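You operate a simulated robot arm through the tools that you are given. There is no shell and no other tool. Be economical: measure what you need, move in short steps, check, and stop when the job is done.

You run a simulated robot arm. Do the job below in one go: nothing can be reset, and whatever is moved stays where it is left.

Task
Let the springs down by knob and bolt, then draw the keeper bar out.
Fine: the plate knob half a turn back, the hex bolt a full turn, then the plate knob the rest of its turn.

It is judged by the outcome, as a careful person would: the job done as asked, and still so three seconds after it is handed in. It fails if anything else is knocked over, pushed out of place, dropped, spilled or broken.

Robot
A 6-joint arm with a two-finger gripper, hanging from a carriage that runs on a gantry, over the field with the corners [-2.096, -0.231], [0.004, -0.232], [0.005, 1.148], [-2.095, 1.149] (x, y) and turns from -362 to 326 degrees about z. Base frame: it is fixed where the carriage stands at the start and does not move with it; the origin is on the floor, on the carriage's upright axis, x ahead of it, y to its left, z up. Lengths are in m, angles in degrees, forces in N, time in s.
With the tool pointing down near the work surface it reaches from about 0.1 to 0.6 m from the robot's upright axis, wherever it stands. Its first joint turns from -166.0 to 166.0 degrees. Places, roughly: hex bolt [0.6, -0.2, 1]; keeper bar [0.6, -0.1, 0.9]; plate knob [0.7, -0.1, 1]. Payload 2.45 kg.
The TCP is the grasp point between the finger pads, 0.026 m short of the fingertips. In the tool frame z runs along the fingers and y along their closing line. Largest opening 0.096 m; the body of the gripper starts 0.069 m behind the TCP.
Orientation is that of the tool frame in the base frame, as a unit quaternion [x, y, z, w]. With the fingers straight down and closing along the base's y, the tool's x points along the base's -x, its y along +y and its z along -z.

Tools
- The arm moves only by the tool nudge_tool. Its arguments are lists of equal length, an entry for each row: "delta_pos": the shift along the base's x, y, z in units of 20 mm (1.0 is 20 mm), a list of three; "rot": the turn, a rotation vector about the base's x, y, z in units of 5 degrees (1.0 is 5 degrees), a list of three. In form: {"delta_pos": [[x, y, z], ...], "rot": [[ax, ay, az], ...]}. A call has 1 to 8 rows; each row shifts and turns the commanded pose from where the row before left it. "grip" is the opening, from 0 (shut) to 1 (fully open), set as the call begins (left out, the last holds). A call with a number of a shift or a turn outside -1 to 1 is refused whole. Rows are played at 5 a second. More than 0.05 m and 8.6 degrees between two rows, or a gripper value outside its range, and nothing of the call is played. Where a pose cannot be reached the arm comes as near as it can. A force on the tool above 70 N (or 10 N above the force at the start of the call, whichever is more), or a blocked arm, ends the call early, and 0.2 s more pass. Each finger halts on what it meets, pressing with about 33 N; the grip force reading is that of the motor and also rises with nothing between the fingers. The clock runs only during rows and for 0.2 s after the last one: add rows that do not move to give the fingers time. The reply holds the time, the measured pose of the TCP, the force on the tool along the base axes, the opening and the grip force, in the units named above and with some noise, with the torque about the TCP (base axes, N m) and any sound that the robot's microphone picked up, and new pictures: "pictures" is both (left out), scene, wrist or none.
- Cameras (640 x 400 px; columns grow to the right, rows downward): "scene" is now at [0.2609, 0.0043, 1.6625]; the picture's right is [0.06, -1.00, 0.00], its down [-0.91, -0.05, -0.42] and it looks along [0.42, 0.02, -0.91] (base axes); focal length 286 px, centre (320, 200). "wrist" rides on the gripper at [0.082, 0.003, -0.098] in the tool frame; the picture's right is [-0.04, 1.00, 0.00], its down [-0.73, -0.03, -0.68] and it looks along [-0.68, -0.03, 0.73] (tool axes); focal length 256 px, centre (320, 200). There is no depth. A picture from a camera that has moved, and an enlarged one, comes with that camera's place and axes in the base frame and with its lens.
- raise_lower(by): slides the trunk up (or, below 0, down) by that many m; the arm and the scene camera ride with it, the base frame stays. It gives what a move gives, with no picture.
- steer(legs): drives the robot by 1 to 6 legs, each [ahead, left, turn to the left] in m, m and degrees, along the robot's own axes; the way and the turn of a leg run together, so that a leg with both is an arc; at most 1.5 m and 180 degrees a leg. The arm and the cameras ride along, it lands a little off, and it stops where it bumps. It keeps to its track: a leg is cut to what the track allows. It gives what a move gives, and a new picture of the scene camera.
- pan_tilt(pan, tilt): turns the head with the scene camera to pan (to the left, within 155 degrees either way) and tilt (down, from -29 to 69), counted from straight ahead of the robot. It gives what a move gives, and a new picture of the scene camera.
- inspect(camera, box): a new picture of the part [left, top, right, bottom] of that camera's present view, enlarged. The clock stands still meanwhile.
- job_done(): hands the job in; it is judged then, once.

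Work in short steps. Places have to be worked out from the pictures, the camera data and where the tool is seen: move nearer, look again, correct. Check each grasp and each placing, and mend what went wrong. You have 120 turns and 260 pictures in all, those below and enlarged ones among them. Open the gripper and draw the arm clear of the work before you hand the job in, unless the task says otherwise; then end with one line.

The tools are called after ">>>" by a JSON object that holds its "method" and its "body". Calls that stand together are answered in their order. nudge_tool: Moves the arm, as the interface text tells. Its arguments: {"type":"object","properties":{"delta_pos":{"type":"array"},"rot":{"type":"array"},"grip":{"type":"number"},"pictures":{"type":"string","enum":["both","scene","wrist","none"]}},"required":["delta_pos","rot"]} The other tools are called the same way: raise_lower (by) slides the trunk up or down; steer (legs) drives the base; pan_tilt (pan, tilt) turns the head that bears the scene camera; inspect (camera, box) takes an enlarged picture of a part of a camera's view; job_done () hands the job in.

At the start:

```text
time_s: 0.0
position: [0.4505, -0.0062, 1.0]
orientation: [-0.001, 1.0, 0.0, 0.0]
force: [0.4, 0.2, -0.4]
ft_torque: [-0.01, 0.0, 0.04]
gripper_width: 0.096
gripper_force: 0.1
trunk travel left (down, up): [-0.398, 0.204]
robot x, y, heading: [-0.0008, -0.0017, 0.3]
head pan, tilt: [3.3, 65.4]
```

scene: 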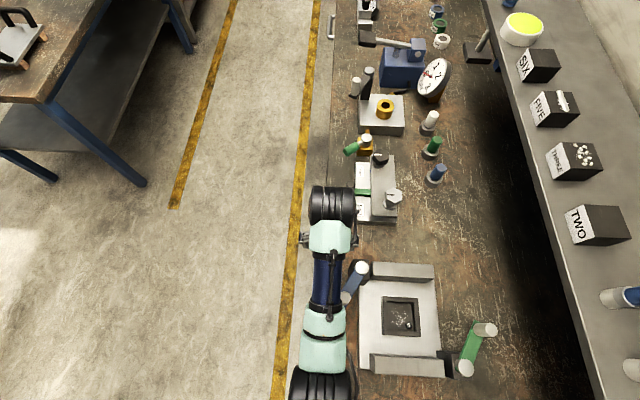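
wrist: 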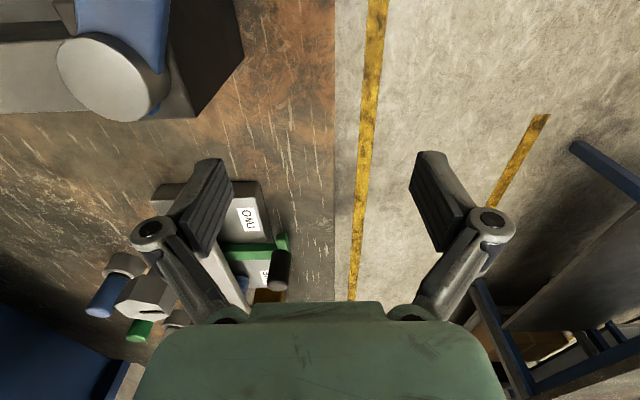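

The mechanism seems to be the plate around (375,185) in the scene picture. I enlarge it.

>>> {"method": "inspect", "body": {"camera": "scene", "box": [320, 120, 440, 240]}}

>>> {"method": "inspect", "body": {"camera": "wrist", "box": [60, 160, 340, 350]}}

```text
3.33 times, centred on (380, 180) of scene
camera zoom: at [0.2609, 0.0043, 1.6625], right [0.06, -1.0, 0.0], down [-0.91, -0.05, -0.42], along [0.42, 0.02, -0.91], focal length 952 px, centre (120, 267)
```

zoom: 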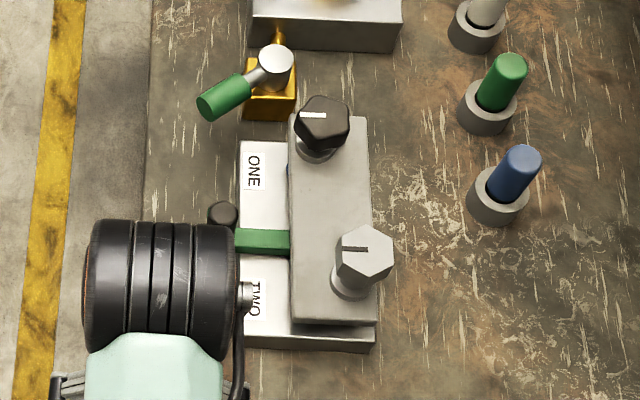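

```text
2.11 times, centred on (200, 255) of wrist
camera zoom: at [0.3684, -0.0024, 1.098], right [0.04, 1.0, 0.0], down [0.73, -0.03, 0.68], along [0.68, -0.03, -0.73], focal length 539 px, centre (573, 84)
```

zoom: 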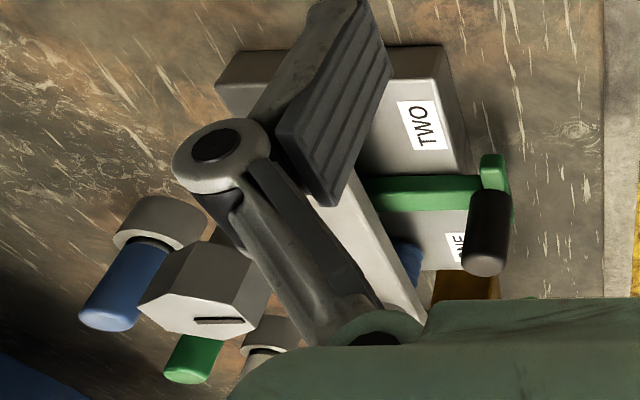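

The dark hex knob is near (0.71,-0.14,1.0), the bright hex bolt near (0.59,-0.17,1.0), and the green keeper bar with its black handle is on the +y side. I lift clear, then drive right to line up.

>>> {"method": "raise_lower", "body": {"by": 0.12}}

>>> {"method": "steer", "body": {"legs": [[0, -0.14, 0]]}}

```text
time_s: 1.5
position: [0.4515, -0.0063, 1.1203]
orientation: [0.0, 1.0, -0.001, -0.001]
force: [0.5, 0.3, 0.4]
ft_torque: [-0.03, -0.01, 0.01]
gripper_width: 0.0961
gripper_force: 0.1
trunk travel left (down, up): [-0.518, 0.084]
robot x, y, heading: [0.0027, 0.0023, 0.1]
head pan, tilt: [3.3, 65.4]
```

```text
time_s: 2.8
position: [0.4504, -0.1455, 1.1193]
orientation: [-0.002, 1.0, 0.0, 0.0]
force: [-0.4, -0.9, 0.6]
ft_torque: [0.0, 0.0, 0.01]
gripper_width: 0.0961
gripper_force: 0.1
trunk travel left (down, up): [-0.518, 0.084]
robot x, y, heading: [0.0025, -0.1375, 0.0]
head pan, tilt: [3.3, 65.4]
camera scene: at [0.261, -0.1352, 1.7825], right [0.06, -1.0, 0.0], down [-0.91, -0.05, -0.42], along [0.42, 0.02, -0.91], focal length 286 px, centre (320, 200)
```

scene: 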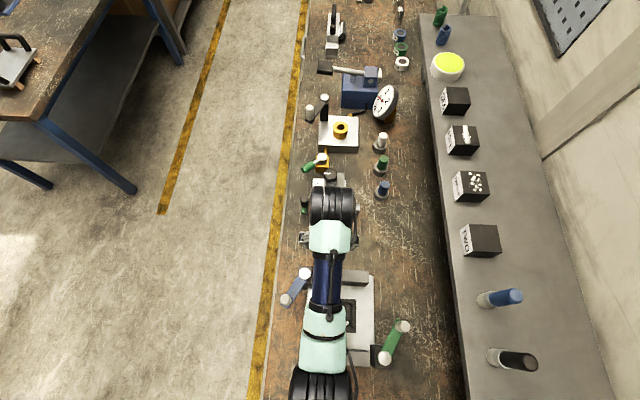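

The bolt lies just ahead. I move forward at this safe height to over the bolt to look from the wrist.

>>> {"method": "nudge_tool", "body": {"delta_pos": [[1, 0, 0], [1, 0, 0], [1, 0, 0], [1, 0, 0], [1, 0, 0], [1, 0, 0], [0.9, -0.8, 0]], "rot": [[0, 0, 0], [0, 0, 0], [0, 0, 0], [0, 0, 0], [0, 0, 0], [0, 0, 0], [0, 0, 0]]}}

```text
time_s: 4.4
position: [0.5879, -0.1614, 1.119]
orientation: [-0.001, 1.0, 0.0, 0.0]
force: [0.5, 1.5, -1.0]
ft_torque: [0.0, -0.02, 0.01]
gripper_width: 0.0963
gripper_force: 0.0
trunk travel left (down, up): [-0.518, 0.084]
robot x, y, heading: [-0.0005, -0.1429, -0.2]
head pan, tilt: [3.3, 65.4]
camera scene: at [0.2609, -0.1352, 1.7824], right [0.06, -1.0, 0.0], down [-0.91, -0.05, -0.42], along [0.42, 0.02, -0.91], focal length 286 px, centre (320, 200)
camera wrist: at [0.5063, -0.1579, 1.2175], right [0.04, 1.0, 0.0], down [0.73, -0.03, 0.68], along [0.68, -0.03, -0.73], focal length 256 px, centre (320, 200)
```

scene: 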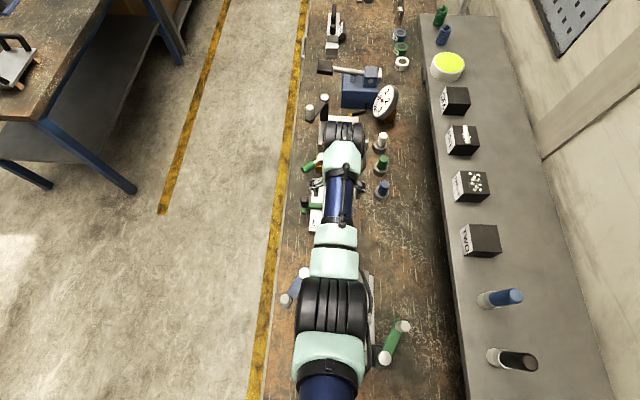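
wrist: 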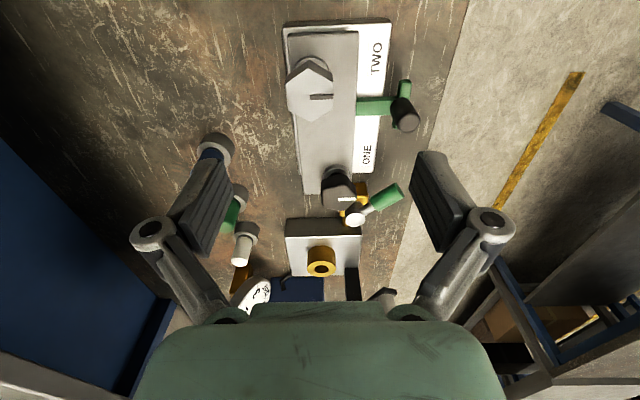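

I enlarge the mechanism to see marks and outlines.

>>> {"method": "inspect", "body": {"camera": "wrist", "box": [260, 10, 430, 240]}}

```text
1.74 times, centred on (345, 125) of wrist
camera zoom: at [0.5063, -0.1579, 1.2175], right [0.04, 1.0, 0.0], down [0.73, -0.03, 0.68], along [0.68, -0.03, -0.73], focal length 445 px, centre (276, 330)
```

zoom: 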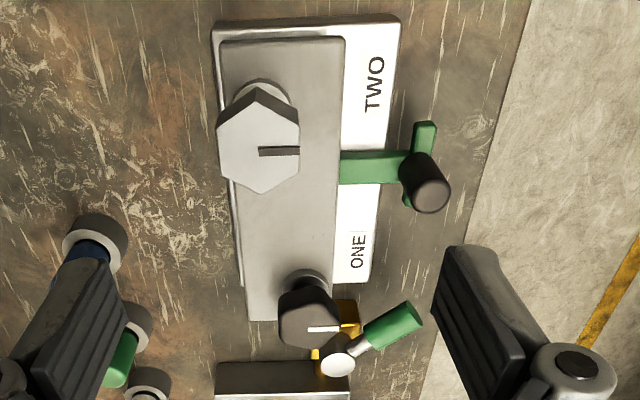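

Labels match: knob is ONE near (0.70,-0.143), bolt is TWO near (0.586,-0.17). Now I test reach to over the knob at this height, opening staying wide.

>>> {"method": "nudge_tool", "body": {"delta_pos": [[1, 0.5, 0], [1, 0.4, 0], [1, 0, 0], [1, 0, 0], [1, 0, 0], [0.6, 0, 0], [0, 0, 0]], "rot": [[0, 0, 0], [0, 0, 0], [0, 0, 0], [0, 0, 0], [0, 0, 0], [0, 0, 0], [0, 0, 0]]}}

```text
time_s: 6.0
position: [0.6277, -0.1419, 1.133]
orientation: [0.0, 1.0, -0.001, 0.0]
force: [0.4, -0.9, 0.0]
ft_torque: [0.01, -0.01, -0.04]
gripper_width: 0.0958
gripper_force: 0.0
out of reach, approached as far as the arm can: row 2, 3, 4, 5, 6
trunk travel left (down, up): [-0.518, 0.084]
robot x, y, heading: [-0.0007, -0.1389, 0.0]
head pan, tilt: [3.3, 65.4]
camera scene: at [0.261, -0.1352, 1.7825], right [0.06, -1.0, 0.0], down [-0.91, -0.05, -0.42], along [0.42, 0.02, -0.91], focal length 286 px, centre (320, 200)
camera wrist: at [0.5465, -0.1389, 1.231], right [0.04, 1.0, 0.0], down [0.73, -0.03, 0.68], along [0.68, -0.03, -0.73], focal length 256 px, centre (320, 200)
```

scene: 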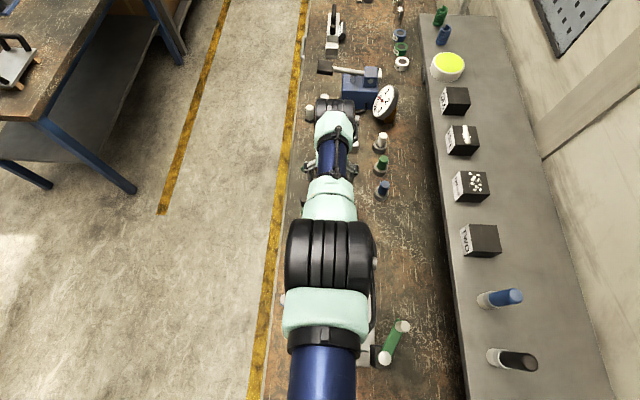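
wrist: 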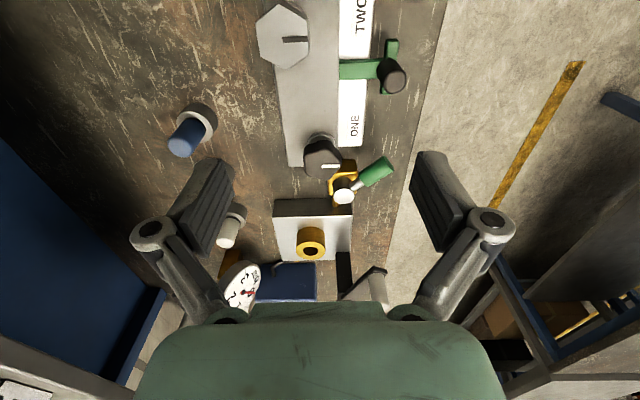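

Reach runs short at x=0.63. I try driving the carriage ahead, to see what the track allows.

>>> {"method": "steer", "body": {"legs": [[0.1, 0, 0]]}}

```text
time_s: 7.2
position: [0.6322, -0.1416, 1.1328]
orientation: [-0.001, 1.0, -0.001, 0.0]
force: [-0.2, -0.4, -0.2]
ft_torque: [-0.02, 0.01, 0.01]
gripper_width: 0.096
gripper_force: 0.0
trunk travel left (down, up): [-0.518, 0.084]
robot x, y, heading: [0.0027, -0.1402, 0.3]
head pan, tilt: [3.3, 65.4]
cut short: leg 1
camera scene: at [0.2652, -0.1349, 1.7825], right [0.06, -1.0, 0.0], down [-0.91, -0.05, -0.42], along [0.42, 0.02, -0.91], focal length 286 px, centre (320, 200)
```

scene: 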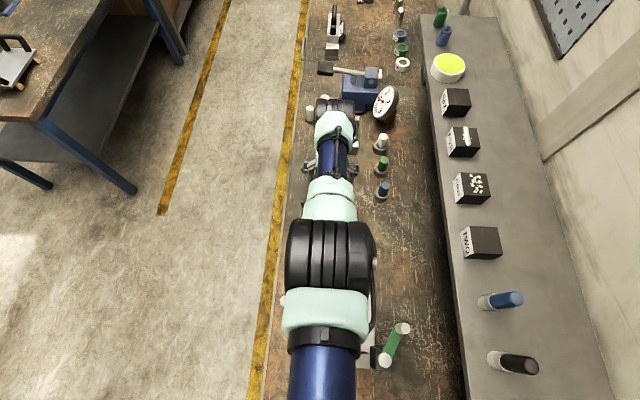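

The track is at its limit, so I look for reach through trunk height. I raise the tool, then lower the trunk by the same amount.

>>> {"method": "nudge_tool", "body": {"delta_pos": [[-0.5, 0, 1], [0, 0, 1], [0, 0, 1], [0, 0, 1], [0, 0, 1]], "rot": [[0, 0, 0], [0, 0, 0], [0, 0, 0], [0, 0, 0], [0, 0, 0]], "pictures": "none"}}

>>> {"method": "raise_lower", "body": {"by": -0.1}}

>>> {"method": "nudge_tool", "body": {"delta_pos": [[1, 0, 0], [1, 0, 0], [1, 0, 0], [1, 0, 0], [1, 0, 0], [0, 0, 0]], "rot": [[0, 0, 0], [0, 0, 0], [0, 0, 0], [0, 0, 0], [0, 0, 0], [0, 0, 0]], "pictures": "scene"}}

```text
time_s: 8.4
position: [0.6216, -0.1412, 1.2324]
orientation: [-0.001, 1.0, 0.0, 0.0]
force: [-0.1, 0.2, -0.4]
ft_torque: [-0.01, 0.0, -0.04]
gripper_width: 0.096
gripper_force: 0.1
trunk travel left (down, up): [-0.518, 0.084]
robot x, y, heading: [0.0083, -0.1407, 0.0]
head pan, tilt: [3.3, 65.4]
```

```text
time_s: 9.7
position: [0.6227, -0.1398, 1.1326]
orientation: [-0.001, 1.0, 0.001, 0.0]
force: [0.2, -0.5, 0.4]
ft_torque: [-0.04, -0.02, 0.01]
gripper_width: 0.096
gripper_force: 0.0
trunk travel left (down, up): [-0.418, 0.184]
robot x, y, heading: [0.0036, -0.1419, -0.1]
head pan, tilt: [3.3, 65.4]
```

```text
time_s: 11.1
position: [0.6587, -0.1392, 1.1397]
orientation: [-0.001, 1.0, -0.001, 0.0]
force: [0.1, 0.0, 0.8]
ft_torque: [-0.03, -0.03, 0.01]
gripper_width: 0.096
gripper_force: 0.1
out of reach, approached as far as the arm can: row 2, 3, 4, 5
trunk travel left (down, up): [-0.418, 0.184]
robot x, y, heading: [0.0047, -0.1363, 0.2]
head pan, tilt: [3.3, 65.4]
camera scene: at [0.2652, -0.1349, 1.6825], right [0.06, -1.0, 0.0], down [-0.91, -0.05, -0.42], along [0.42, 0.02, -0.91], focal length 286 px, centre (320, 200)
```

scene: 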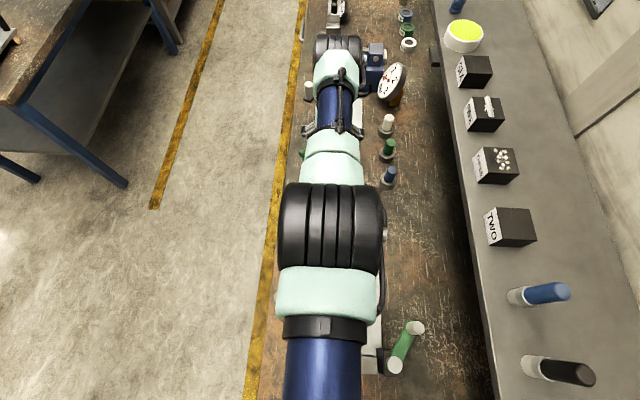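

Lowering the trunk gained 3 cm; a simple reach fit says the best is with the trunk about 0.3 lower still. I repeat: lift tool, lower trunk.

>>> {"method": "nudge_tool", "body": {"delta_pos": [[-0.5, 0, 1], [0, 0, 1], [0, 0, 1], [0, 0, 1], [0, 0, 1], [0, 0, 1], [0, 0, 1], [0, 0, 1]], "rot": [[0, 0, 0], [0, 0, 0], [0, 0, 0], [0, 0, 0], [0, 0, 0], [0, 0, 0], [0, 0, 0], [0, 0, 0]], "pictures": "none"}}

>>> {"method": "raise_lower", "body": {"by": -0.18}}

>>> {"method": "nudge_tool", "body": {"delta_pos": [[1, 0, 0], [1, 0, 0], [1, 0, 0], [1, 0, 0], [0, 0, 0]], "rot": [[0, 0, 0], [0, 0, 0], [0, 0, 0], [0, 0, 0], [0, 0, 0]]}}

```text
time_s: 12.9
position: [0.6486, -0.1394, 1.2987]
orientation: [-0.001, 1.0, 0.0, -0.002]
force: [0.7, -0.2, -0.2]
ft_torque: [0.0, -0.01, 0.02]
gripper_width: 0.0959
gripper_force: 0.0
trunk travel left (down, up): [-0.418, 0.184]
robot x, y, heading: [0.005, -0.1392, 0.1]
head pan, tilt: [3.3, 65.4]
```

```text
time_s: 14.9
position: [0.6486, -0.1394, 1.1199]
orientation: [-0.001, 1.0, 0.001, 0.0]
force: [-0.6, 0.0, 0.7]
ft_torque: [0.0, -0.01, 0.0]
gripper_width: 0.0958
gripper_force: 0.1
trunk travel left (down, up): [-0.238, 0.364]
robot x, y, heading: [0.0021, -0.1402, 0.2]
head pan, tilt: [3.3, 65.4]
```

```text
time_s: 16.1
position: [0.664, -0.1395, 1.1176]
orientation: [-0.001, 1.0, 0.0, -0.001]
force: [-1.0, 0.0, 0.0]
ft_torque: [0.03, -0.01, -0.02]
gripper_width: 0.096
gripper_force: 0.0
out of reach, approached as far as the arm can: row 1, 2, 3, 4
trunk travel left (down, up): [-0.238, 0.364]
robot x, y, heading: [0.0053, -0.1414, 0.2]
head pan, tilt: [3.3, 65.4]
camera scene: at [0.2652, -0.1349, 1.5025], right [0.06, -1.0, 0.0], down [-0.91, -0.05, -0.42], along [0.42, 0.02, -0.91], focal length 286 px, centre (320, 200)
camera wrist: at [0.5823, -0.1359, 1.2153], right [0.04, 1.0, 0.0], down [0.73, -0.03, 0.68], along [0.68, -0.03, -0.73], focal length 256 px, centre (320, 200)
```

scene: 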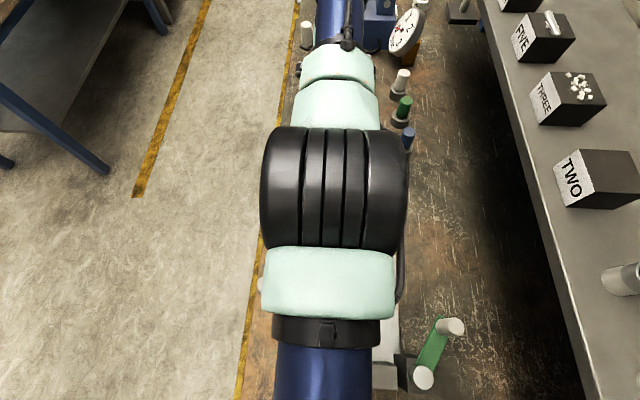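
wrist: 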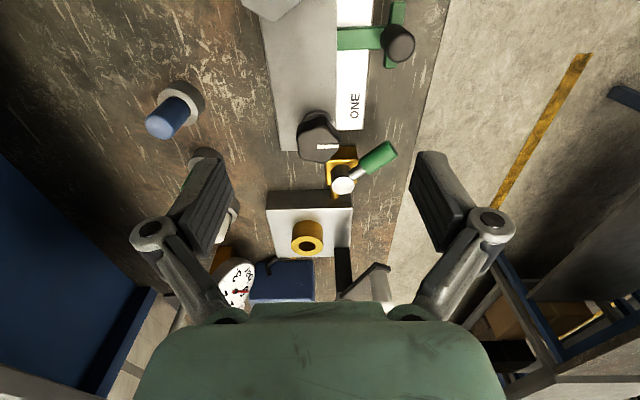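

The trunk is now about optimal with a vertical reach of ~0.665; the knob is at ~0.71. I will lean the tool back about 12° (about the closing line, so the pads stay flush with the flats) and push on over the knob.

>>> {"method": "nudge_tool", "body": {"delta_pos": [[0, 0, 0], [0, 0, 0], [0, 0, 0], [1, 0, 0], [1, 0, 0], [0.3, -0.2, 0], [0, 0, 0]], "rot": [[0, -1, 0], [0, -1, 0], [0, -0.4, 0], [0, 0, 0], [0, 0, 0], [0, 0, 0], [0, 0, 0]]}}

```text
time_s: 17.7
position: [0.7097, -0.1436, 1.1165]
orientation: [-0.001, 0.995, 0.0, 0.105]
force: [-0.3, 0.5, 0.1]
ft_torque: [-0.04, 0.01, -0.01]
gripper_width: 0.0961
gripper_force: 0.0
trunk travel left (down, up): [-0.238, 0.364]
robot x, y, heading: [0.0058, -0.1414, 0.1]
head pan, tilt: [3.3, 65.4]
camera scene: at [0.2652, -0.1349, 1.5025], right [0.06, -1.0, 0.0], down [-0.91, -0.05, -0.42], along [0.42, 0.02, -0.91], focal length 286 px, centre (320, 200)
camera wrist: at [0.6088, -0.1409, 1.1949], right [0.04, 1.0, 0.01], down [0.58, -0.03, 0.82], along [0.82, -0.03, -0.58], focal length 256 px, centre (320, 200)
```

scene: 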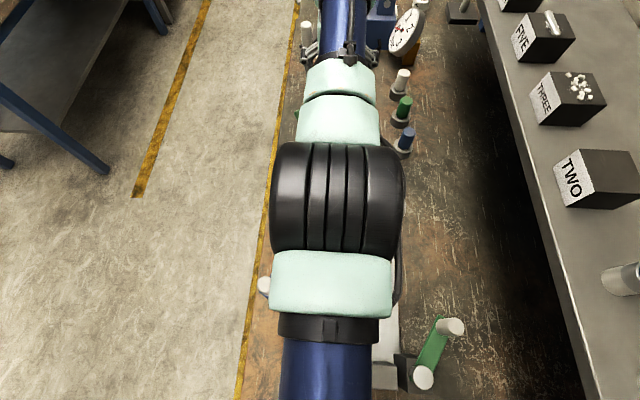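
wrist: 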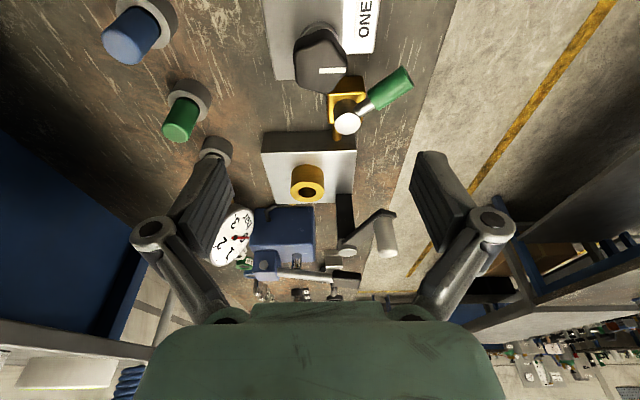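

Reached x=0.71 without complaint. I enlarge the knob from here to refine its position and flat directions.

>>> {"method": "inspect", "body": {"camera": "wrist", "box": [270, 0, 420, 110]}}

```text
3.64 times, centred on (345, 55) of wrist
camera zoom: at [0.6088, -0.1409, 1.1949], right [0.04, 1.0, 0.01], down [0.58, -0.03, 0.82], along [0.82, -0.03, -0.58], focal length 931 px, centre (229, 727)
```

zoom: 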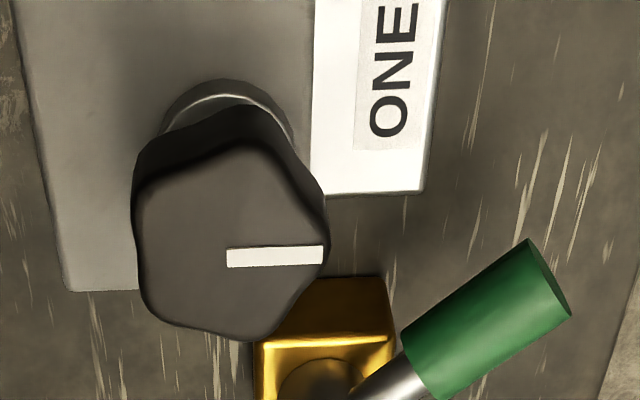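

It is a five-lobed knob, mark toward +y, so the -y side is flat: closing along y suits it. I descend to z≈1.06 keeping over (0.711,-0.144).

>>> {"method": "nudge_tool", "body": {"delta_pos": [[0.1, 0, -1], [0, 0, -1], [0, 0, -0.8], [0, 0, 0]], "rot": [[0, 0, 0], [0, 0, 0], [0, 0, 0], [0, 0, 0]], "pictures": "wrist"}}

```text
time_s: 18.7
position: [0.7109, -0.144, 1.0601]
orientation: [-0.001, 0.995, 0.0, 0.104]
force: [0.9, -0.8, 0.8]
ft_torque: [0.04, -0.02, 0.03]
gripper_width: 0.0962
gripper_force: 0.1
trunk travel left (down, up): [-0.238, 0.364]
robot x, y, heading: [0.0042, -0.1378, 0.0]
head pan, tilt: [3.3, 65.4]
camera wrist: at [0.6106, -0.1411, 1.1398], right [0.04, 1.0, 0.01], down [0.58, -0.03, 0.82], along [0.82, -0.03, -0.58], focal length 256 px, centre (320, 200)
```

wrist: 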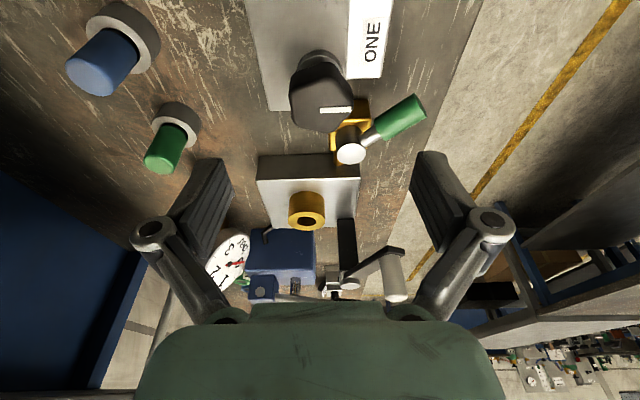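

Triangulating puts the knob top nearer z≈0.975 and x≈0.724. I move to that x and come down a bit more to re-measure.

>>> {"method": "nudge_tool", "body": {"delta_pos": [[0.7, 0, 0], [0, 0, -1], [0, 0, -0.8], [0, 0, 0]], "rot": [[0, 0, 0], [0, 0, 0], [0, 0, 0], [0, 0, 0]], "pictures": "wrist"}}

>>> {"method": "inspect", "body": {"camera": "wrist", "box": [260, 60, 420, 180]}}

```text
time_s: 19.7
position: [0.7107, -0.1456, 1.0246]
orientation: [0.0, 0.995, 0.0, 0.105]
force: [-0.4, 0.0, 0.0]
ft_torque: [0.01, 0.02, -0.01]
gripper_width: 0.0962
gripper_force: 0.1
out of reach, approached as far as the arm can: row 1
trunk travel left (down, up): [-0.238, 0.364]
robot x, y, heading: [0.0049, -0.137, -0.1]
head pan, tilt: [3.3, 65.4]
camera wrist: at [0.6107, -0.1423, 1.103], right [0.04, 1.0, 0.01], down [0.58, -0.03, 0.82], along [0.82, -0.03, -0.58], focal length 256 px, centre (320, 200)
```

wrist: 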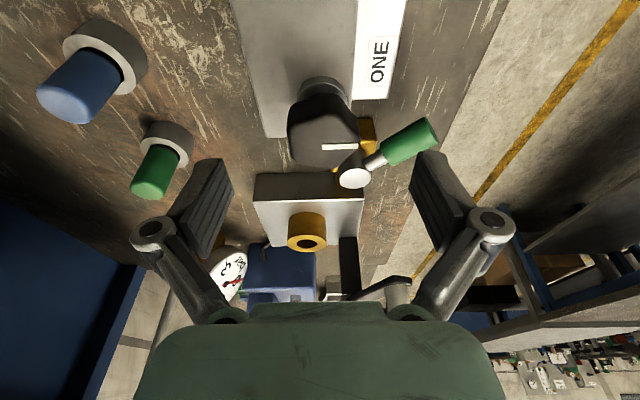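

```text
3.33 times, centred on (340, 120) of wrist
camera zoom: at [0.6107, -0.1423, 1.103], right [0.04, 1.0, 0.01], down [0.58, -0.03, 0.82], along [0.82, -0.03, -0.58], focal length 853 px, centre (253, 467)
```

zoom: 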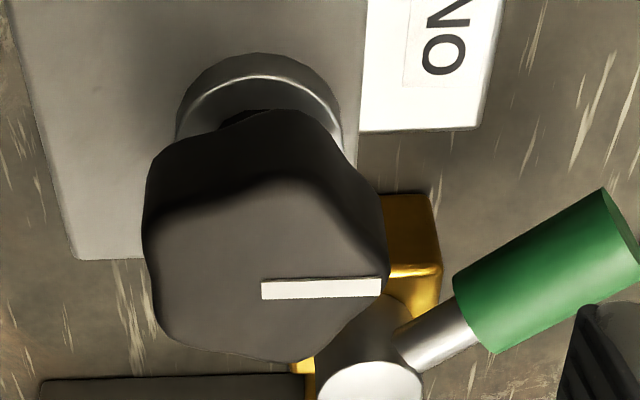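

Knob top now triangulates to about (0.720,-0.145,0.982). I add 5° of lean to gain reach, narrow the fingers to ~70 mm to stay clear of the green lever, and shift to x≈0.717.

>>> {"method": "nudge_tool", "body": {"delta_pos": [[0, 0, 0], [0.3, 0, 0], [0, 0, 0]], "rot": [[0, -1, 0], [0, 0, 0], [0, 0, 0]], "grip": 0.72, "pictures": "wrist"}}

```text
time_s: 20.5
position: [0.7176, -0.1442, 1.0254]
orientation: [-0.001, 0.989, 0.0, 0.148]
force: [0.3, 0.3, 0.7]
ft_torque: [0.04, 0.02, 0.03]
gripper_width: 0.0694
gripper_force: 0.0
trunk travel left (down, up): [-0.238, 0.364]
robot x, y, heading: [0.0026, -0.1376, -0.3]
head pan, tilt: [3.3, 65.4]
camera wrist: at [0.6112, -0.1413, 1.0948], right [0.04, 1.0, 0.01], down [0.5, -0.03, 0.86], along [0.86, -0.03, -0.5], focal length 256 px, centre (320, 200)
```

wrist: 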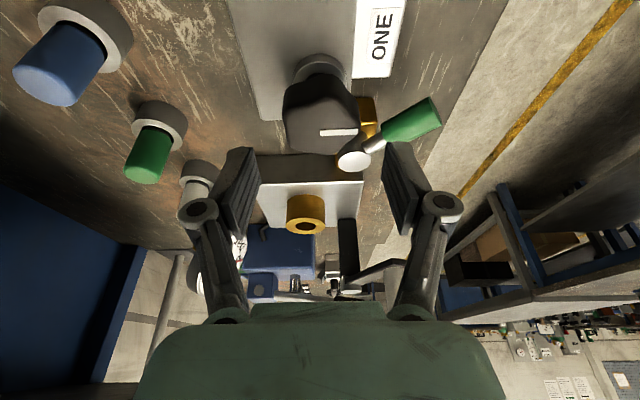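

Fingers straddle the knob laterally and clear the lever. I descend 35 mm to z≈0.99.

>>> {"method": "nudge_tool", "body": {"delta_pos": [[0, 0, -0.6], [0, 0, -0.6], [0, 0, -0.55], [0, 0, 0]], "rot": [[0, 0, 0], [0, 0, 0], [0, 0, 0], [0, 0, 0]], "pictures": "wrist"}}

>>> {"method": "inspect", "body": {"camera": "wrist", "box": [220, 80, 460, 240]}}

```text
time_s: 21.5
position: [0.7185, -0.1426, 0.9907]
orientation: [0.0, 0.989, 0.0, 0.147]
force: [0.4, -0.5, -0.5]
ft_torque: [0.0, 0.01, 0.02]
gripper_width: 0.0691
gripper_force: 0.0
trunk travel left (down, up): [-0.238, 0.364]
robot x, y, heading: [0.0032, -0.138, 0.1]
head pan, tilt: [3.3, 65.4]
camera wrist: at [0.6118, -0.1399, 1.0604], right [0.04, 1.0, 0.01], down [0.5, -0.03, 0.86], along [0.86, -0.03, -0.5], focal length 256 px, centre (320, 200)
```

wrist: 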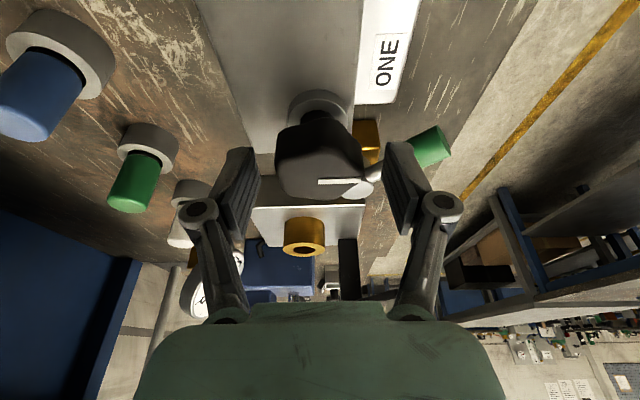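

```text
2.50 times, centred on (340, 160) of wrist
camera zoom: at [0.6118, -0.1399, 1.0604], right [0.04, 1.0, 0.01], down [0.5, -0.03, 0.86], along [0.86, -0.03, -0.5], focal length 640 px, centre (270, 300)
```

zoom: 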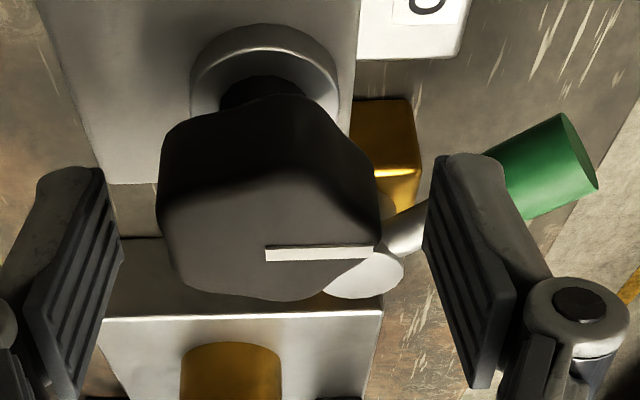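

Knob top refined to (0.7185,-0.1445,0.985); y is centred well for lobe/flat. I back x by 3 mm, drop 3 mm, and close.

>>> {"method": "nudge_tool", "body": {"delta_pos": [[-0.15, 0, -0.15], [0, 0, 0]], "rot": [[0, 0, 0], [0, 0, 0]], "pictures": "none"}}

>>> {"method": "nudge_tool", "body": {"delta_pos": [[0, 0, 0], [0, 0, 0], [0, 0, 0], [0, 0, 0]], "rot": [[0, 0, 0], [0, 0, 0], [0, 0, 0], [0, 0, 0]], "grip": 0, "pictures": "wrist"}}

```text
time_s: 22.1
position: [0.7164, -0.1422, 0.9869]
orientation: [-0.001, 0.989, 0.0, 0.146]
force: [0.0, 0.6, -0.4]
ft_torque: [0.03, -0.02, 0.01]
gripper_width: 0.0693
gripper_force: 0.0
trunk travel left (down, up): [-0.238, 0.364]
robot x, y, heading: [0.0073, -0.1413, -0.0]
head pan, tilt: [3.3, 65.4]
```

```text
time_s: 23.1
position: [0.7154, -0.1436, 0.9868]
orientation: [-0.001, 0.989, -0.001, 0.147]
force: [-1.9, -2.7, 2.8]
ft_torque: [-0.08, 0.18, -0.04]
gripper_width: 0.0449
gripper_force: 44.8
trunk travel left (down, up): [-0.238, 0.364]
robot x, y, heading: [0.0063, -0.1395, 0.2]
head pan, tilt: [3.3, 65.4]
camera wrist: at [0.6089, -0.1406, 1.0572], right [0.04, 1.0, 0.01], down [0.5, -0.03, 0.86], along [0.86, -0.03, -0.5], focal length 256 px, centre (320, 200)
```

wrist: 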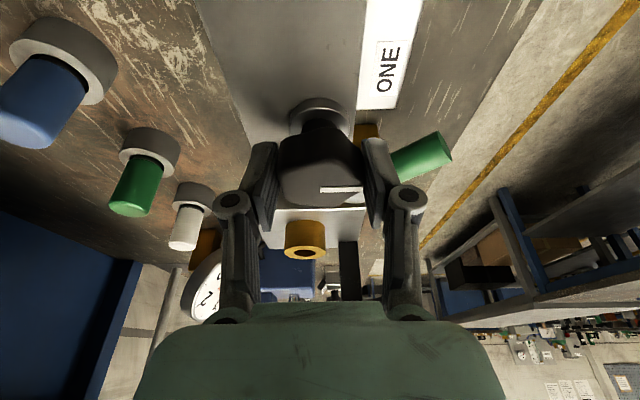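

Grip is firm at 45 mm. I turn counter-clockwise (from above) 20° first to feel the torque.

>>> {"method": "nudge_tool", "body": {"delta_pos": [[0, -0.012, 0], [0, -0.012, 0], [0, -0.012, 0], [0, -0.012, 0]], "rot": [[0, 0, 1], [0, 0, 1], [0, 0, 1], [0, 0, 1]], "pictures": "wrist"}}

```text
time_s: 24.1
position: [0.7146, -0.1454, 0.987]
orientation: [-0.173, 0.974, 0.025, 0.145]
force: [-0.8, -3.8, 4.0]
ft_torque: [-0.37, 0.47, -0.14]
gripper_width: 0.0451
gripper_force: 45.4
trunk travel left (down, up): [-0.238, 0.364]
robot x, y, heading: [0.0042, -0.1394, 0.1]
head pan, tilt: [3.3, 65.4]
camera wrist: at [0.6145, -0.1788, 1.0572], right [-0.31, 0.95, 0.01], down [0.48, 0.15, 0.86], along [0.82, 0.27, -0.5], focal length 256 px, centre (320, 200)
```

wrist: 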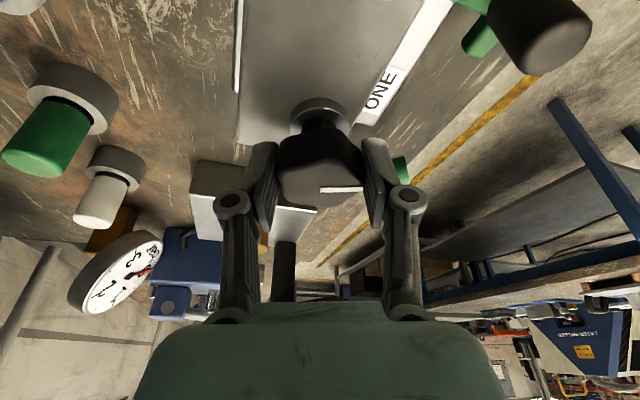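

The knob turns with the fingers (mark fixed in view) with little torque. I go on another 30°, seeing whether reach holds.

>>> {"method": "nudge_tool", "body": {"delta_pos": [[0, -0.01, 0], [0, -0.01, 0], [-0.01, -0.01, 0], [-0.01, -0.01, 0], [-0.01, 0, 0], [-0.01, 0, 0]], "rot": [[0, 0, 1], [0, 0, 1], [0, 0, 1], [0, 0, 1], [0, 0, 1], [0, 0, 1]], "pictures": "wrist"}}

```text
time_s: 25.5
position: [0.7101, -0.1531, 0.9938]
orientation: [-0.418, 0.896, 0.055, 0.14]
force: [58.6, -23.4, -29.6]
ft_torque: [-0.28, -0.27, -0.69]
gripper_width: 0.0437
gripper_force: 45.4
out of reach, approached as far as the arm can: row 3, 5, 6
trunk travel left (down, up): [-0.238, 0.364]
robot x, y, heading: [0.0041, -0.1437, -0.3]
head pan, tilt: [3.3, 65.4]
camera wrist: at [0.638, -0.2322, 1.0623], right [-0.74, 0.67, -0.01], down [0.33, 0.37, 0.87], along [0.59, 0.64, -0.5], focal length 256 px, centre (320, 200)
```

wrist: 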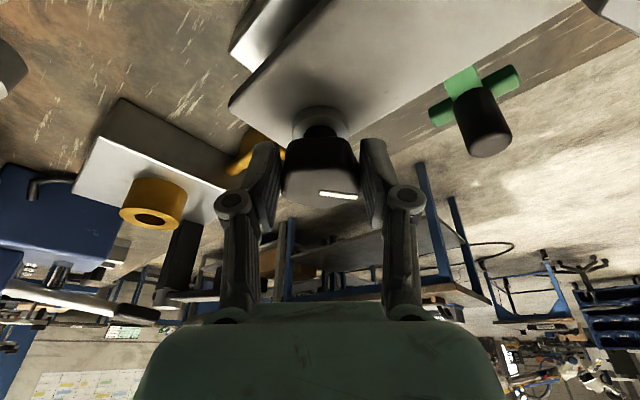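

At 50° reach ran out and the arm pulls on the knob (58 N). I turn back 10° to relieve it before opening.

>>> {"method": "nudge_tool", "body": {"delta_pos": [[0.1, 0.1, -0.1], [0.1, 0.2, -0.1], [0, 0, 0]], "rot": [[0, 0, -1], [0, 0, -1], [0, 0, 0]], "pictures": "none"}}

```text
time_s: 26.3
position: [0.7095, -0.1502, 0.9892]
orientation: [-0.337, 0.93, 0.044, 0.141]
force: [13.9, -37.8, 25.9]
ft_torque: [-0.67, -0.74, -0.61]
gripper_width: 0.0435
gripper_force: 45.0
trunk travel left (down, up): [-0.238, 0.364]
robot x, y, heading: [0.0037, -0.1375, 0.1]
head pan, tilt: [3.3, 65.4]
```

Remaining side load is moderate; I open the fingers and look.

>>> {"method": "nudge_tool", "body": {"delta_pos": [[0, 0, 0], [0, 0, 0], [0, 0, 0]], "rot": [[0, 0, 0], [0, 0, 0], [0, 0, 0]], "grip": 0.72, "pictures": "none"}}

>>> {"method": "inspect", "body": {"camera": "wrist", "box": [220, 80, 460, 240]}}

```text
time_s: 27.1
position: [0.7027, -0.1385, 0.9841]
orientation: [-0.34, 0.929, 0.051, 0.138]
force: [2.2, -3.3, -1.5]
ft_torque: [-0.06, 0.0, 0.03]
gripper_width: 0.0715
gripper_force: 1.7
trunk travel left (down, up): [-0.238, 0.364]
robot x, y, heading: [0.0045, -0.1393, 0.3]
head pan, tilt: [3.3, 65.4]
```

```text
2.50 times, centred on (340, 160) of wrist
camera zoom: at [0.6201, -0.2056, 1.0543], right [-0.62, 0.79, 0.01], down [0.4, 0.3, 0.86], along [0.68, 0.54, -0.51], focal length 640 px, centre (270, 300)
```

zoom: 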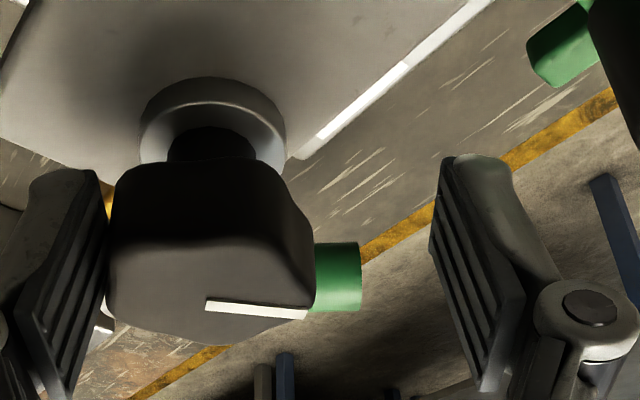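

The knob slipped somewhat and reads about 26° now; the command had drifted from the out-of-reach rows. I'll lift off, swing back and use a steeper 22° lean, for a clean -46…+46 range.

>>> {"method": "nudge_tool", "body": {"delta_pos": [[0, 0, 1], [0, 0, 1], [0, 0, 0], [0, 0, 0], [0, 0, 0], [0, 0, 0], [0, 0, 0], [0, 0, 0]], "rot": [[0, 0, 0], [0, 0, 0], [0, 0, -1], [0, 0, -1], [0, 0, -1], [0, 0, -1], [0, 0, -1], [0, 0, -1]], "pictures": "none"}}

>>> {"method": "nudge_tool", "body": {"delta_pos": [[0, 0, 0], [0, 0, 0], [0, 0, 0], [0, 0, 0], [0, 0, 0]], "rot": [[0, 0, -1], [0, 0, -1], [0, -1, 0], [0, 0, -1], [0, 0, -1]], "pictures": "wrist"}}

```text
time_s: 28.9
position: [0.7045, -0.1385, 1.0259]
orientation: [-0.086, 0.986, 0.013, 0.145]
force: [0.7, 0.2, -0.6]
ft_torque: [0.02, 0.02, 0.03]
gripper_width: 0.0692
gripper_force: 0.0
trunk travel left (down, up): [-0.238, 0.364]
robot x, y, heading: [0.0045, -0.1416, -0.1]
head pan, tilt: [3.3, 65.4]
```

```text
time_s: 30.1
position: [0.7033, -0.1388, 1.0246]
orientation: [0.086, 0.978, -0.017, 0.19]
force: [-0.6, -0.3, -0.2]
ft_torque: [-0.01, 0.01, 0.01]
gripper_width: 0.069
gripper_force: 0.1
trunk travel left (down, up): [-0.238, 0.364]
robot x, y, heading: [0.0036, -0.1413, 0.1]
head pan, tilt: [3.3, 65.4]
camera wrist: at [0.5935, -0.1168, 1.0848], right [0.21, 0.98, 0.01], down [0.42, -0.1, 0.9], along [0.89, -0.18, -0.43], focal length 256 px, centre (320, 200)
```

wrist: 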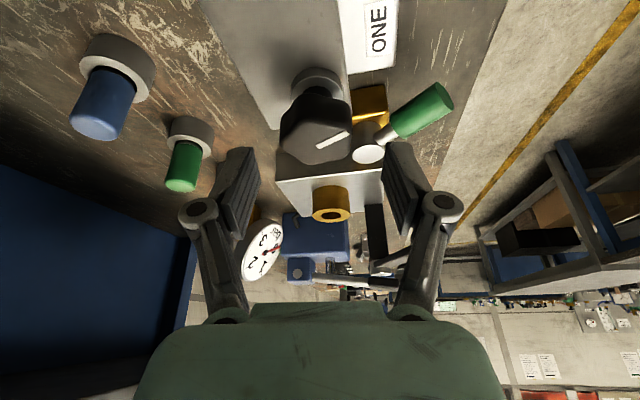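

θ=-10° now; knob mark confirms ~26–28°. Ball and handle of the lever are well clear. I swing on to -46° and centre over the knob for the next bite.

>>> {"method": "nudge_tool", "body": {"delta_pos": [[0.2, 0, 0], [0.2, 0, 0], [0.2, 0, 0], [0.07, -0.05, 0], [0, 0, 0], [0, 0, 0], [0, 0, 0], [0, 0, 0]], "rot": [[0, 0, -1], [0, 0, -1], [0, 0, -1], [0, 0, -1], [0, 0, -1], [0, 0, -1], [0, 0, -1], [0, 0, 0]], "pictures": "none"}}

>>> {"method": "inspect", "body": {"camera": "wrist", "box": [220, 60, 460, 220]}}

```text
time_s: 31.9
position: [0.7168, -0.1404, 1.0227]
orientation: [0.376, 0.907, -0.073, 0.175]
force: [0.3, 0.4, 0.6]
ft_torque: [0.02, 0.0, 0.0]
gripper_width: 0.069
gripper_force: 0.0
trunk travel left (down, up): [-0.238, 0.364]
robot x, y, heading: [0.0058, -0.1442, 0.2]
head pan, tilt: [3.3, 65.4]
```

```text
2.50 times, centred on (340, 140) of wrist
camera zoom: at [0.64, -0.0588, 1.0843], right [0.73, 0.68, 0.01], down [0.28, -0.32, 0.9], along [0.62, -0.66, -0.43], focal length 640 px, centre (270, 350)
```

zoom: 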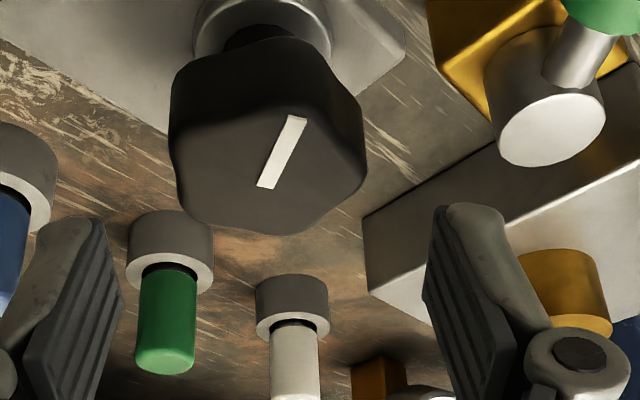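

Knob is aligned to the fingers (mark one lobe over, φ≈28°). Descend 36 mm and close.

>>> {"method": "nudge_tool", "body": {"delta_pos": [[0, 0, -0.6], [0, 0, -0.6], [0, 0, -0.6], [0, 0, 0]], "rot": [[0, 0, 0], [0, 0, 0], [0, 0, 0], [0, 0, 0]], "pictures": "none"}}

>>> {"method": "nudge_tool", "body": {"delta_pos": [[0, 0, 0], [0, 0, 0], [0, 0, 0], [0, 0, 0]], "rot": [[0, 0, 0], [0, 0, 0], [0, 0, 0], [0, 0, 0]], "grip": 0, "pictures": "wrist"}}

```text
time_s: 32.9
position: [0.7161, -0.141, 0.9886]
orientation: [0.375, 0.907, -0.073, 0.176]
force: [-0.2, 0.5, -0.4]
ft_torque: [-0.02, -0.01, -0.02]
gripper_width: 0.0692
gripper_force: 0.1
trunk travel left (down, up): [-0.238, 0.364]
robot x, y, heading: [0.0028, -0.1425, -0.1]
head pan, tilt: [3.3, 65.4]
```

```text
time_s: 33.9
position: [0.7163, -0.1387, 0.9888]
orientation: [0.375, 0.907, -0.073, 0.176]
force: [1.8, -0.3, -2.0]
ft_torque: [-0.02, -0.22, -0.09]
gripper_width: 0.0443
gripper_force: 45.0
trunk travel left (down, up): [-0.238, 0.364]
robot x, y, heading: [0.0073, -0.1385, 0.1]
head pan, tilt: [3.3, 65.4]
camera wrist: at [0.6386, -0.0589, 1.0488], right [0.73, 0.68, 0.01], down [0.28, -0.32, 0.9], along [0.62, -0.66, -0.43], focal length 256 px, centre (320, 200)
```

wrist: 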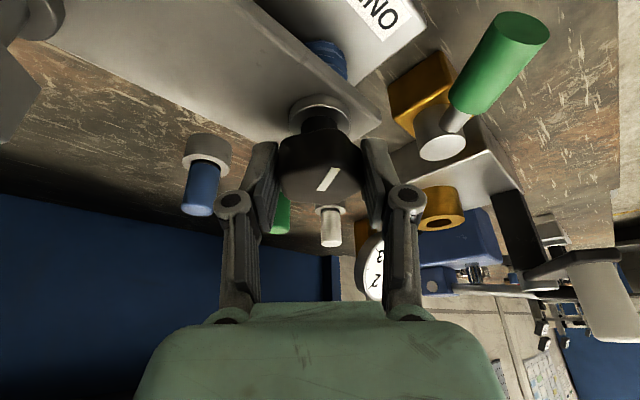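

Firm grip. I turn 40° counter-clockwise, with small shifts to pivot about the knob's axis.

>>> {"method": "nudge_tool", "body": {"delta_pos": [[-0.023, -0.011, 0], [-0.022, -0.013, 0], [-0.021, -0.015, 0], [-0.02, -0.017, 0], [-0.018, -0.019, 0], [-0.016, -0.02, 0], [-0.015, -0.022, 0], [-0.013, -0.024, 0]], "rot": [[0, 0, 1], [0, 0, 1], [0, 0, 1], [0, 0, 1], [0, 0, 1], [0, 0, 1], [0, 0, 1], [0, 0, 1]], "pictures": "none"}}

>>> {"method": "nudge_tool", "body": {"delta_pos": [[-0.012, -0.025, 0], [-0.01, -0.026, 0], [-0.007, -0.026, 0], [-0.005, -0.026, 0], [-0.002, -0.026, 0], [0, -0.026, 0]], "rot": [[0, 0, 1], [0, 0, 1], [0, 0, 1], [0, 0, 1], [0, 0, 1], [0, 0, 1]], "pictures": "wrist"}}

```text
time_s: 35.7
position: [0.7147, -0.1419, 0.9882]
orientation: [0.042, 0.981, -0.009, 0.191]
force: [-4.8, -1.6, 8.5]
ft_torque: [0.33, 0.53, -0.15]
gripper_width: 0.0443
gripper_force: 45.1
trunk travel left (down, up): [-0.238, 0.364]
robot x, y, heading: [0.0052, -0.1405, -0.0]
head pan, tilt: [3.3, 65.4]
```

```text
time_s: 37.1
position: [0.7147, -0.1467, 0.9902]
orientation: [-0.214, 0.958, 0.042, 0.187]
force: [-0.4, 0.1, 13.6]
ft_torque: [0.28, -0.04, -0.14]
gripper_width: 0.0441
gripper_force: 45.2
trunk travel left (down, up): [-0.238, 0.364]
robot x, y, heading: [0.0045, -0.1379, 0.1]
head pan, tilt: [3.3, 65.4]
camera wrist: at [0.6118, -0.1908, 1.0504], right [-0.39, 0.92, 0.01], down [0.4, 0.15, 0.9], along [0.83, 0.36, -0.43], focal length 256 px, centre (320, 200)
```

wrist: 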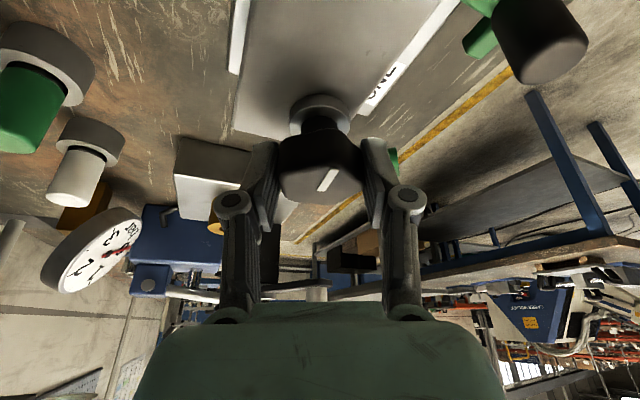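

No slip; vertical push grows slightly as the knob rises, so I follow upward a little for the last 20° to +45°.

>>> {"method": "nudge_tool", "body": {"delta_pos": [[0.002, -0.026, 0.04], [0.004, -0.026, 0.04], [0.007, -0.026, 0.04], [0.01, -0.025, 0.04]], "rot": [[0, 0, 1], [0, 0, 1], [0, 0, 1], [0, 0, 1]], "pictures": "wrist"}}

```text
time_s: 38.1
position: [0.7159, -0.1479, 0.9911]
orientation: [-0.377, 0.906, 0.073, 0.177]
force: [20.7, 2.0, -14.1]
ft_torque: [-0.15, -0.07, -0.19]
gripper_width: 0.0438
gripper_force: 45.4
trunk travel left (down, up): [-0.238, 0.364]
robot x, y, heading: [0.0044, -0.1398, 0.1]
head pan, tilt: [3.3, 65.4]
camera wrist: at [0.6344, -0.2247, 1.0521], right [-0.68, 0.73, 0.01], down [0.32, 0.28, 0.9], along [0.66, 0.62, -0.43], focal length 256 px, centre (320, 200)
```

wrist: 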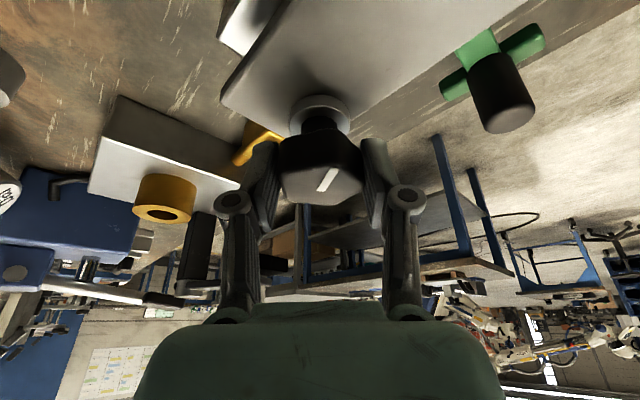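

Knob now at about 117°. I open, lift 36 mm, and swing back 72° to θ≈-27°.

>>> {"method": "nudge_tool", "body": {"delta_pos": [[0, 0, 0], [0, 0, 0], [0, 0, 0.9], [0, 0, 0.9], [0, 0, 0], [0, 0, 0], [0, 0, 0], [0, 0, 0]], "rot": [[0, 0, 0], [0, 0, 0], [0, 0, 0], [0, 0, 0], [0, 0, -1], [0, 0, -1], [0, 0, -1], [0, 0, -1]], "grip": 0.72, "pictures": "none"}}

>>> {"method": "nudge_tool", "body": {"delta_pos": [[0, 0.05, 0], [0, 0.05, 0], [0, 0.05, 0], [0, 0.05, 0], [0, 0.05, 0], [0, 0.05, 0], [0, 0.05, 0], [0, 0, 0]], "rot": [[0, 0, -1], [0, 0, -1], [0, 0, -1], [0, 0, -1], [0, 0, -1], [0, 0, -1], [0, 0, -1], [0, 0, -1]], "pictures": "none"}}

>>> {"method": "nudge_tool", "body": {"delta_pos": [[0, 0, 0], [0, 0, 0], [0, 0, 0]], "rot": [[0, 0, -1], [0, 0, -1], [0, 0, -0.4]], "pictures": "none"}}

>>> {"method": "inspect", "body": {"camera": "wrist", "box": [220, 60, 460, 220]}}

```text
time_s: 39.9
position: [0.7148, -0.1469, 1.027]
orientation: [-0.212, 0.959, 0.042, 0.185]
force: [0.2, -0.2, 0.0]
ft_torque: [-0.02, -0.04, -0.03]
gripper_width: 0.0688
gripper_force: 0.1
trunk travel left (down, up): [-0.238, 0.364]
robot x, y, heading: [0.0089, -0.1373, 0.1]
head pan, tilt: [3.3, 65.4]
```

```text
time_s: 41.7
position: [0.7143, -0.1406, 1.0267]
orientation: [0.129, 0.973, -0.026, 0.188]
force: [-0.6, -0.5, 0.1]
ft_torque: [-0.01, -0.01, 0.0]
gripper_width: 0.0691
gripper_force: 0.1
trunk travel left (down, up): [-0.238, 0.364]
robot x, y, heading: [0.0044, -0.1387, -0.1]
head pan, tilt: [3.3, 65.4]
```

```text
time_s: 42.5
position: [0.7134, -0.1404, 1.0273]
orientation: [0.229, 0.954, -0.045, 0.186]
force: [0.8, 0.6, 0.4]
ft_torque: [0.01, 0.02, -0.01]
gripper_width: 0.0691
gripper_force: 0.1
trunk travel left (down, up): [-0.238, 0.364]
robot x, y, heading: [0.0017, -0.1377, 0.3]
head pan, tilt: [3.3, 65.4]
```

```text
2.50 times, centred on (340, 140) of wrist
camera zoom: at [0.6159, -0.0876, 1.0878], right [0.49, 0.87, 0.01], down [0.37, -0.22, 0.9], along [0.79, -0.43, -0.43], focal length 640 px, centre (270, 350)
```

zoom: 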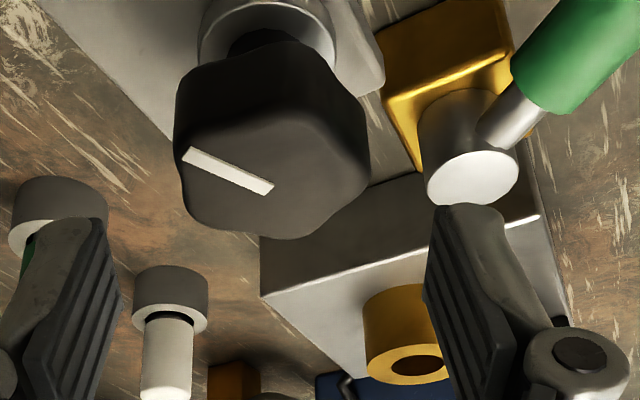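

Lobe alignment looks right (φ≈118–120°). Descend and close again.

>>> {"method": "nudge_tool", "body": {"delta_pos": [[0.05, 0, -0.6], [0, 0, -0.6], [0, 0, -0.6], [0, 0, 0]], "rot": [[0, 0, 0], [0, 0, 0], [0, 0, 0], [0, 0, 0]], "pictures": "none"}}

>>> {"method": "nudge_tool", "body": {"delta_pos": [[0, 0, 0], [0, 0, 0], [0, 0, 0], [0, 0, 0]], "rot": [[0, 0, 0], [0, 0, 0], [0, 0, 0], [0, 0, 0]], "grip": 0, "pictures": "none"}}

>>> {"method": "inspect", "body": {"camera": "wrist", "box": [220, 80, 460, 240]}}

```text
time_s: 43.5
position: [0.7157, -0.1412, 0.9909]
orientation: [0.228, 0.955, -0.044, 0.185]
force: [-0.2, 0.3, -0.6]
ft_torque: [-0.01, -0.02, -0.03]
gripper_width: 0.0692
gripper_force: 0.1
trunk travel left (down, up): [-0.238, 0.364]
robot x, y, heading: [0.0025, -0.143, 0.0]
head pan, tilt: [3.3, 65.4]
```

```text
time_s: 44.5
position: [0.7147, -0.1411, 0.9908]
orientation: [0.228, 0.955, -0.045, 0.185]
force: [-0.9, -1.6, 2.2]
ft_torque: [0.0, 0.14, 0.13]
gripper_width: 0.0442
gripper_force: 45.6
trunk travel left (down, up): [-0.238, 0.364]
robot x, y, heading: [0.0059, -0.1379, 0.3]
head pan, tilt: [3.3, 65.4]
```

```text
2.50 times, centred on (340, 160) of wrist
camera zoom: at [0.6168, -0.088, 1.0514], right [0.49, 0.87, 0.01], down [0.37, -0.22, 0.9], along [0.79, -0.43, -0.43], focal length 640 px, centre (270, 300)
```

zoom: 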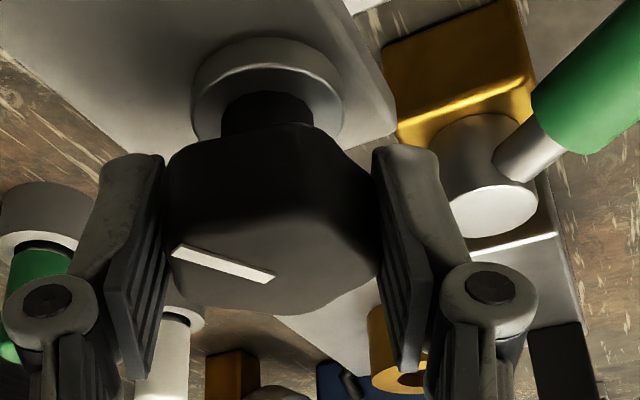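

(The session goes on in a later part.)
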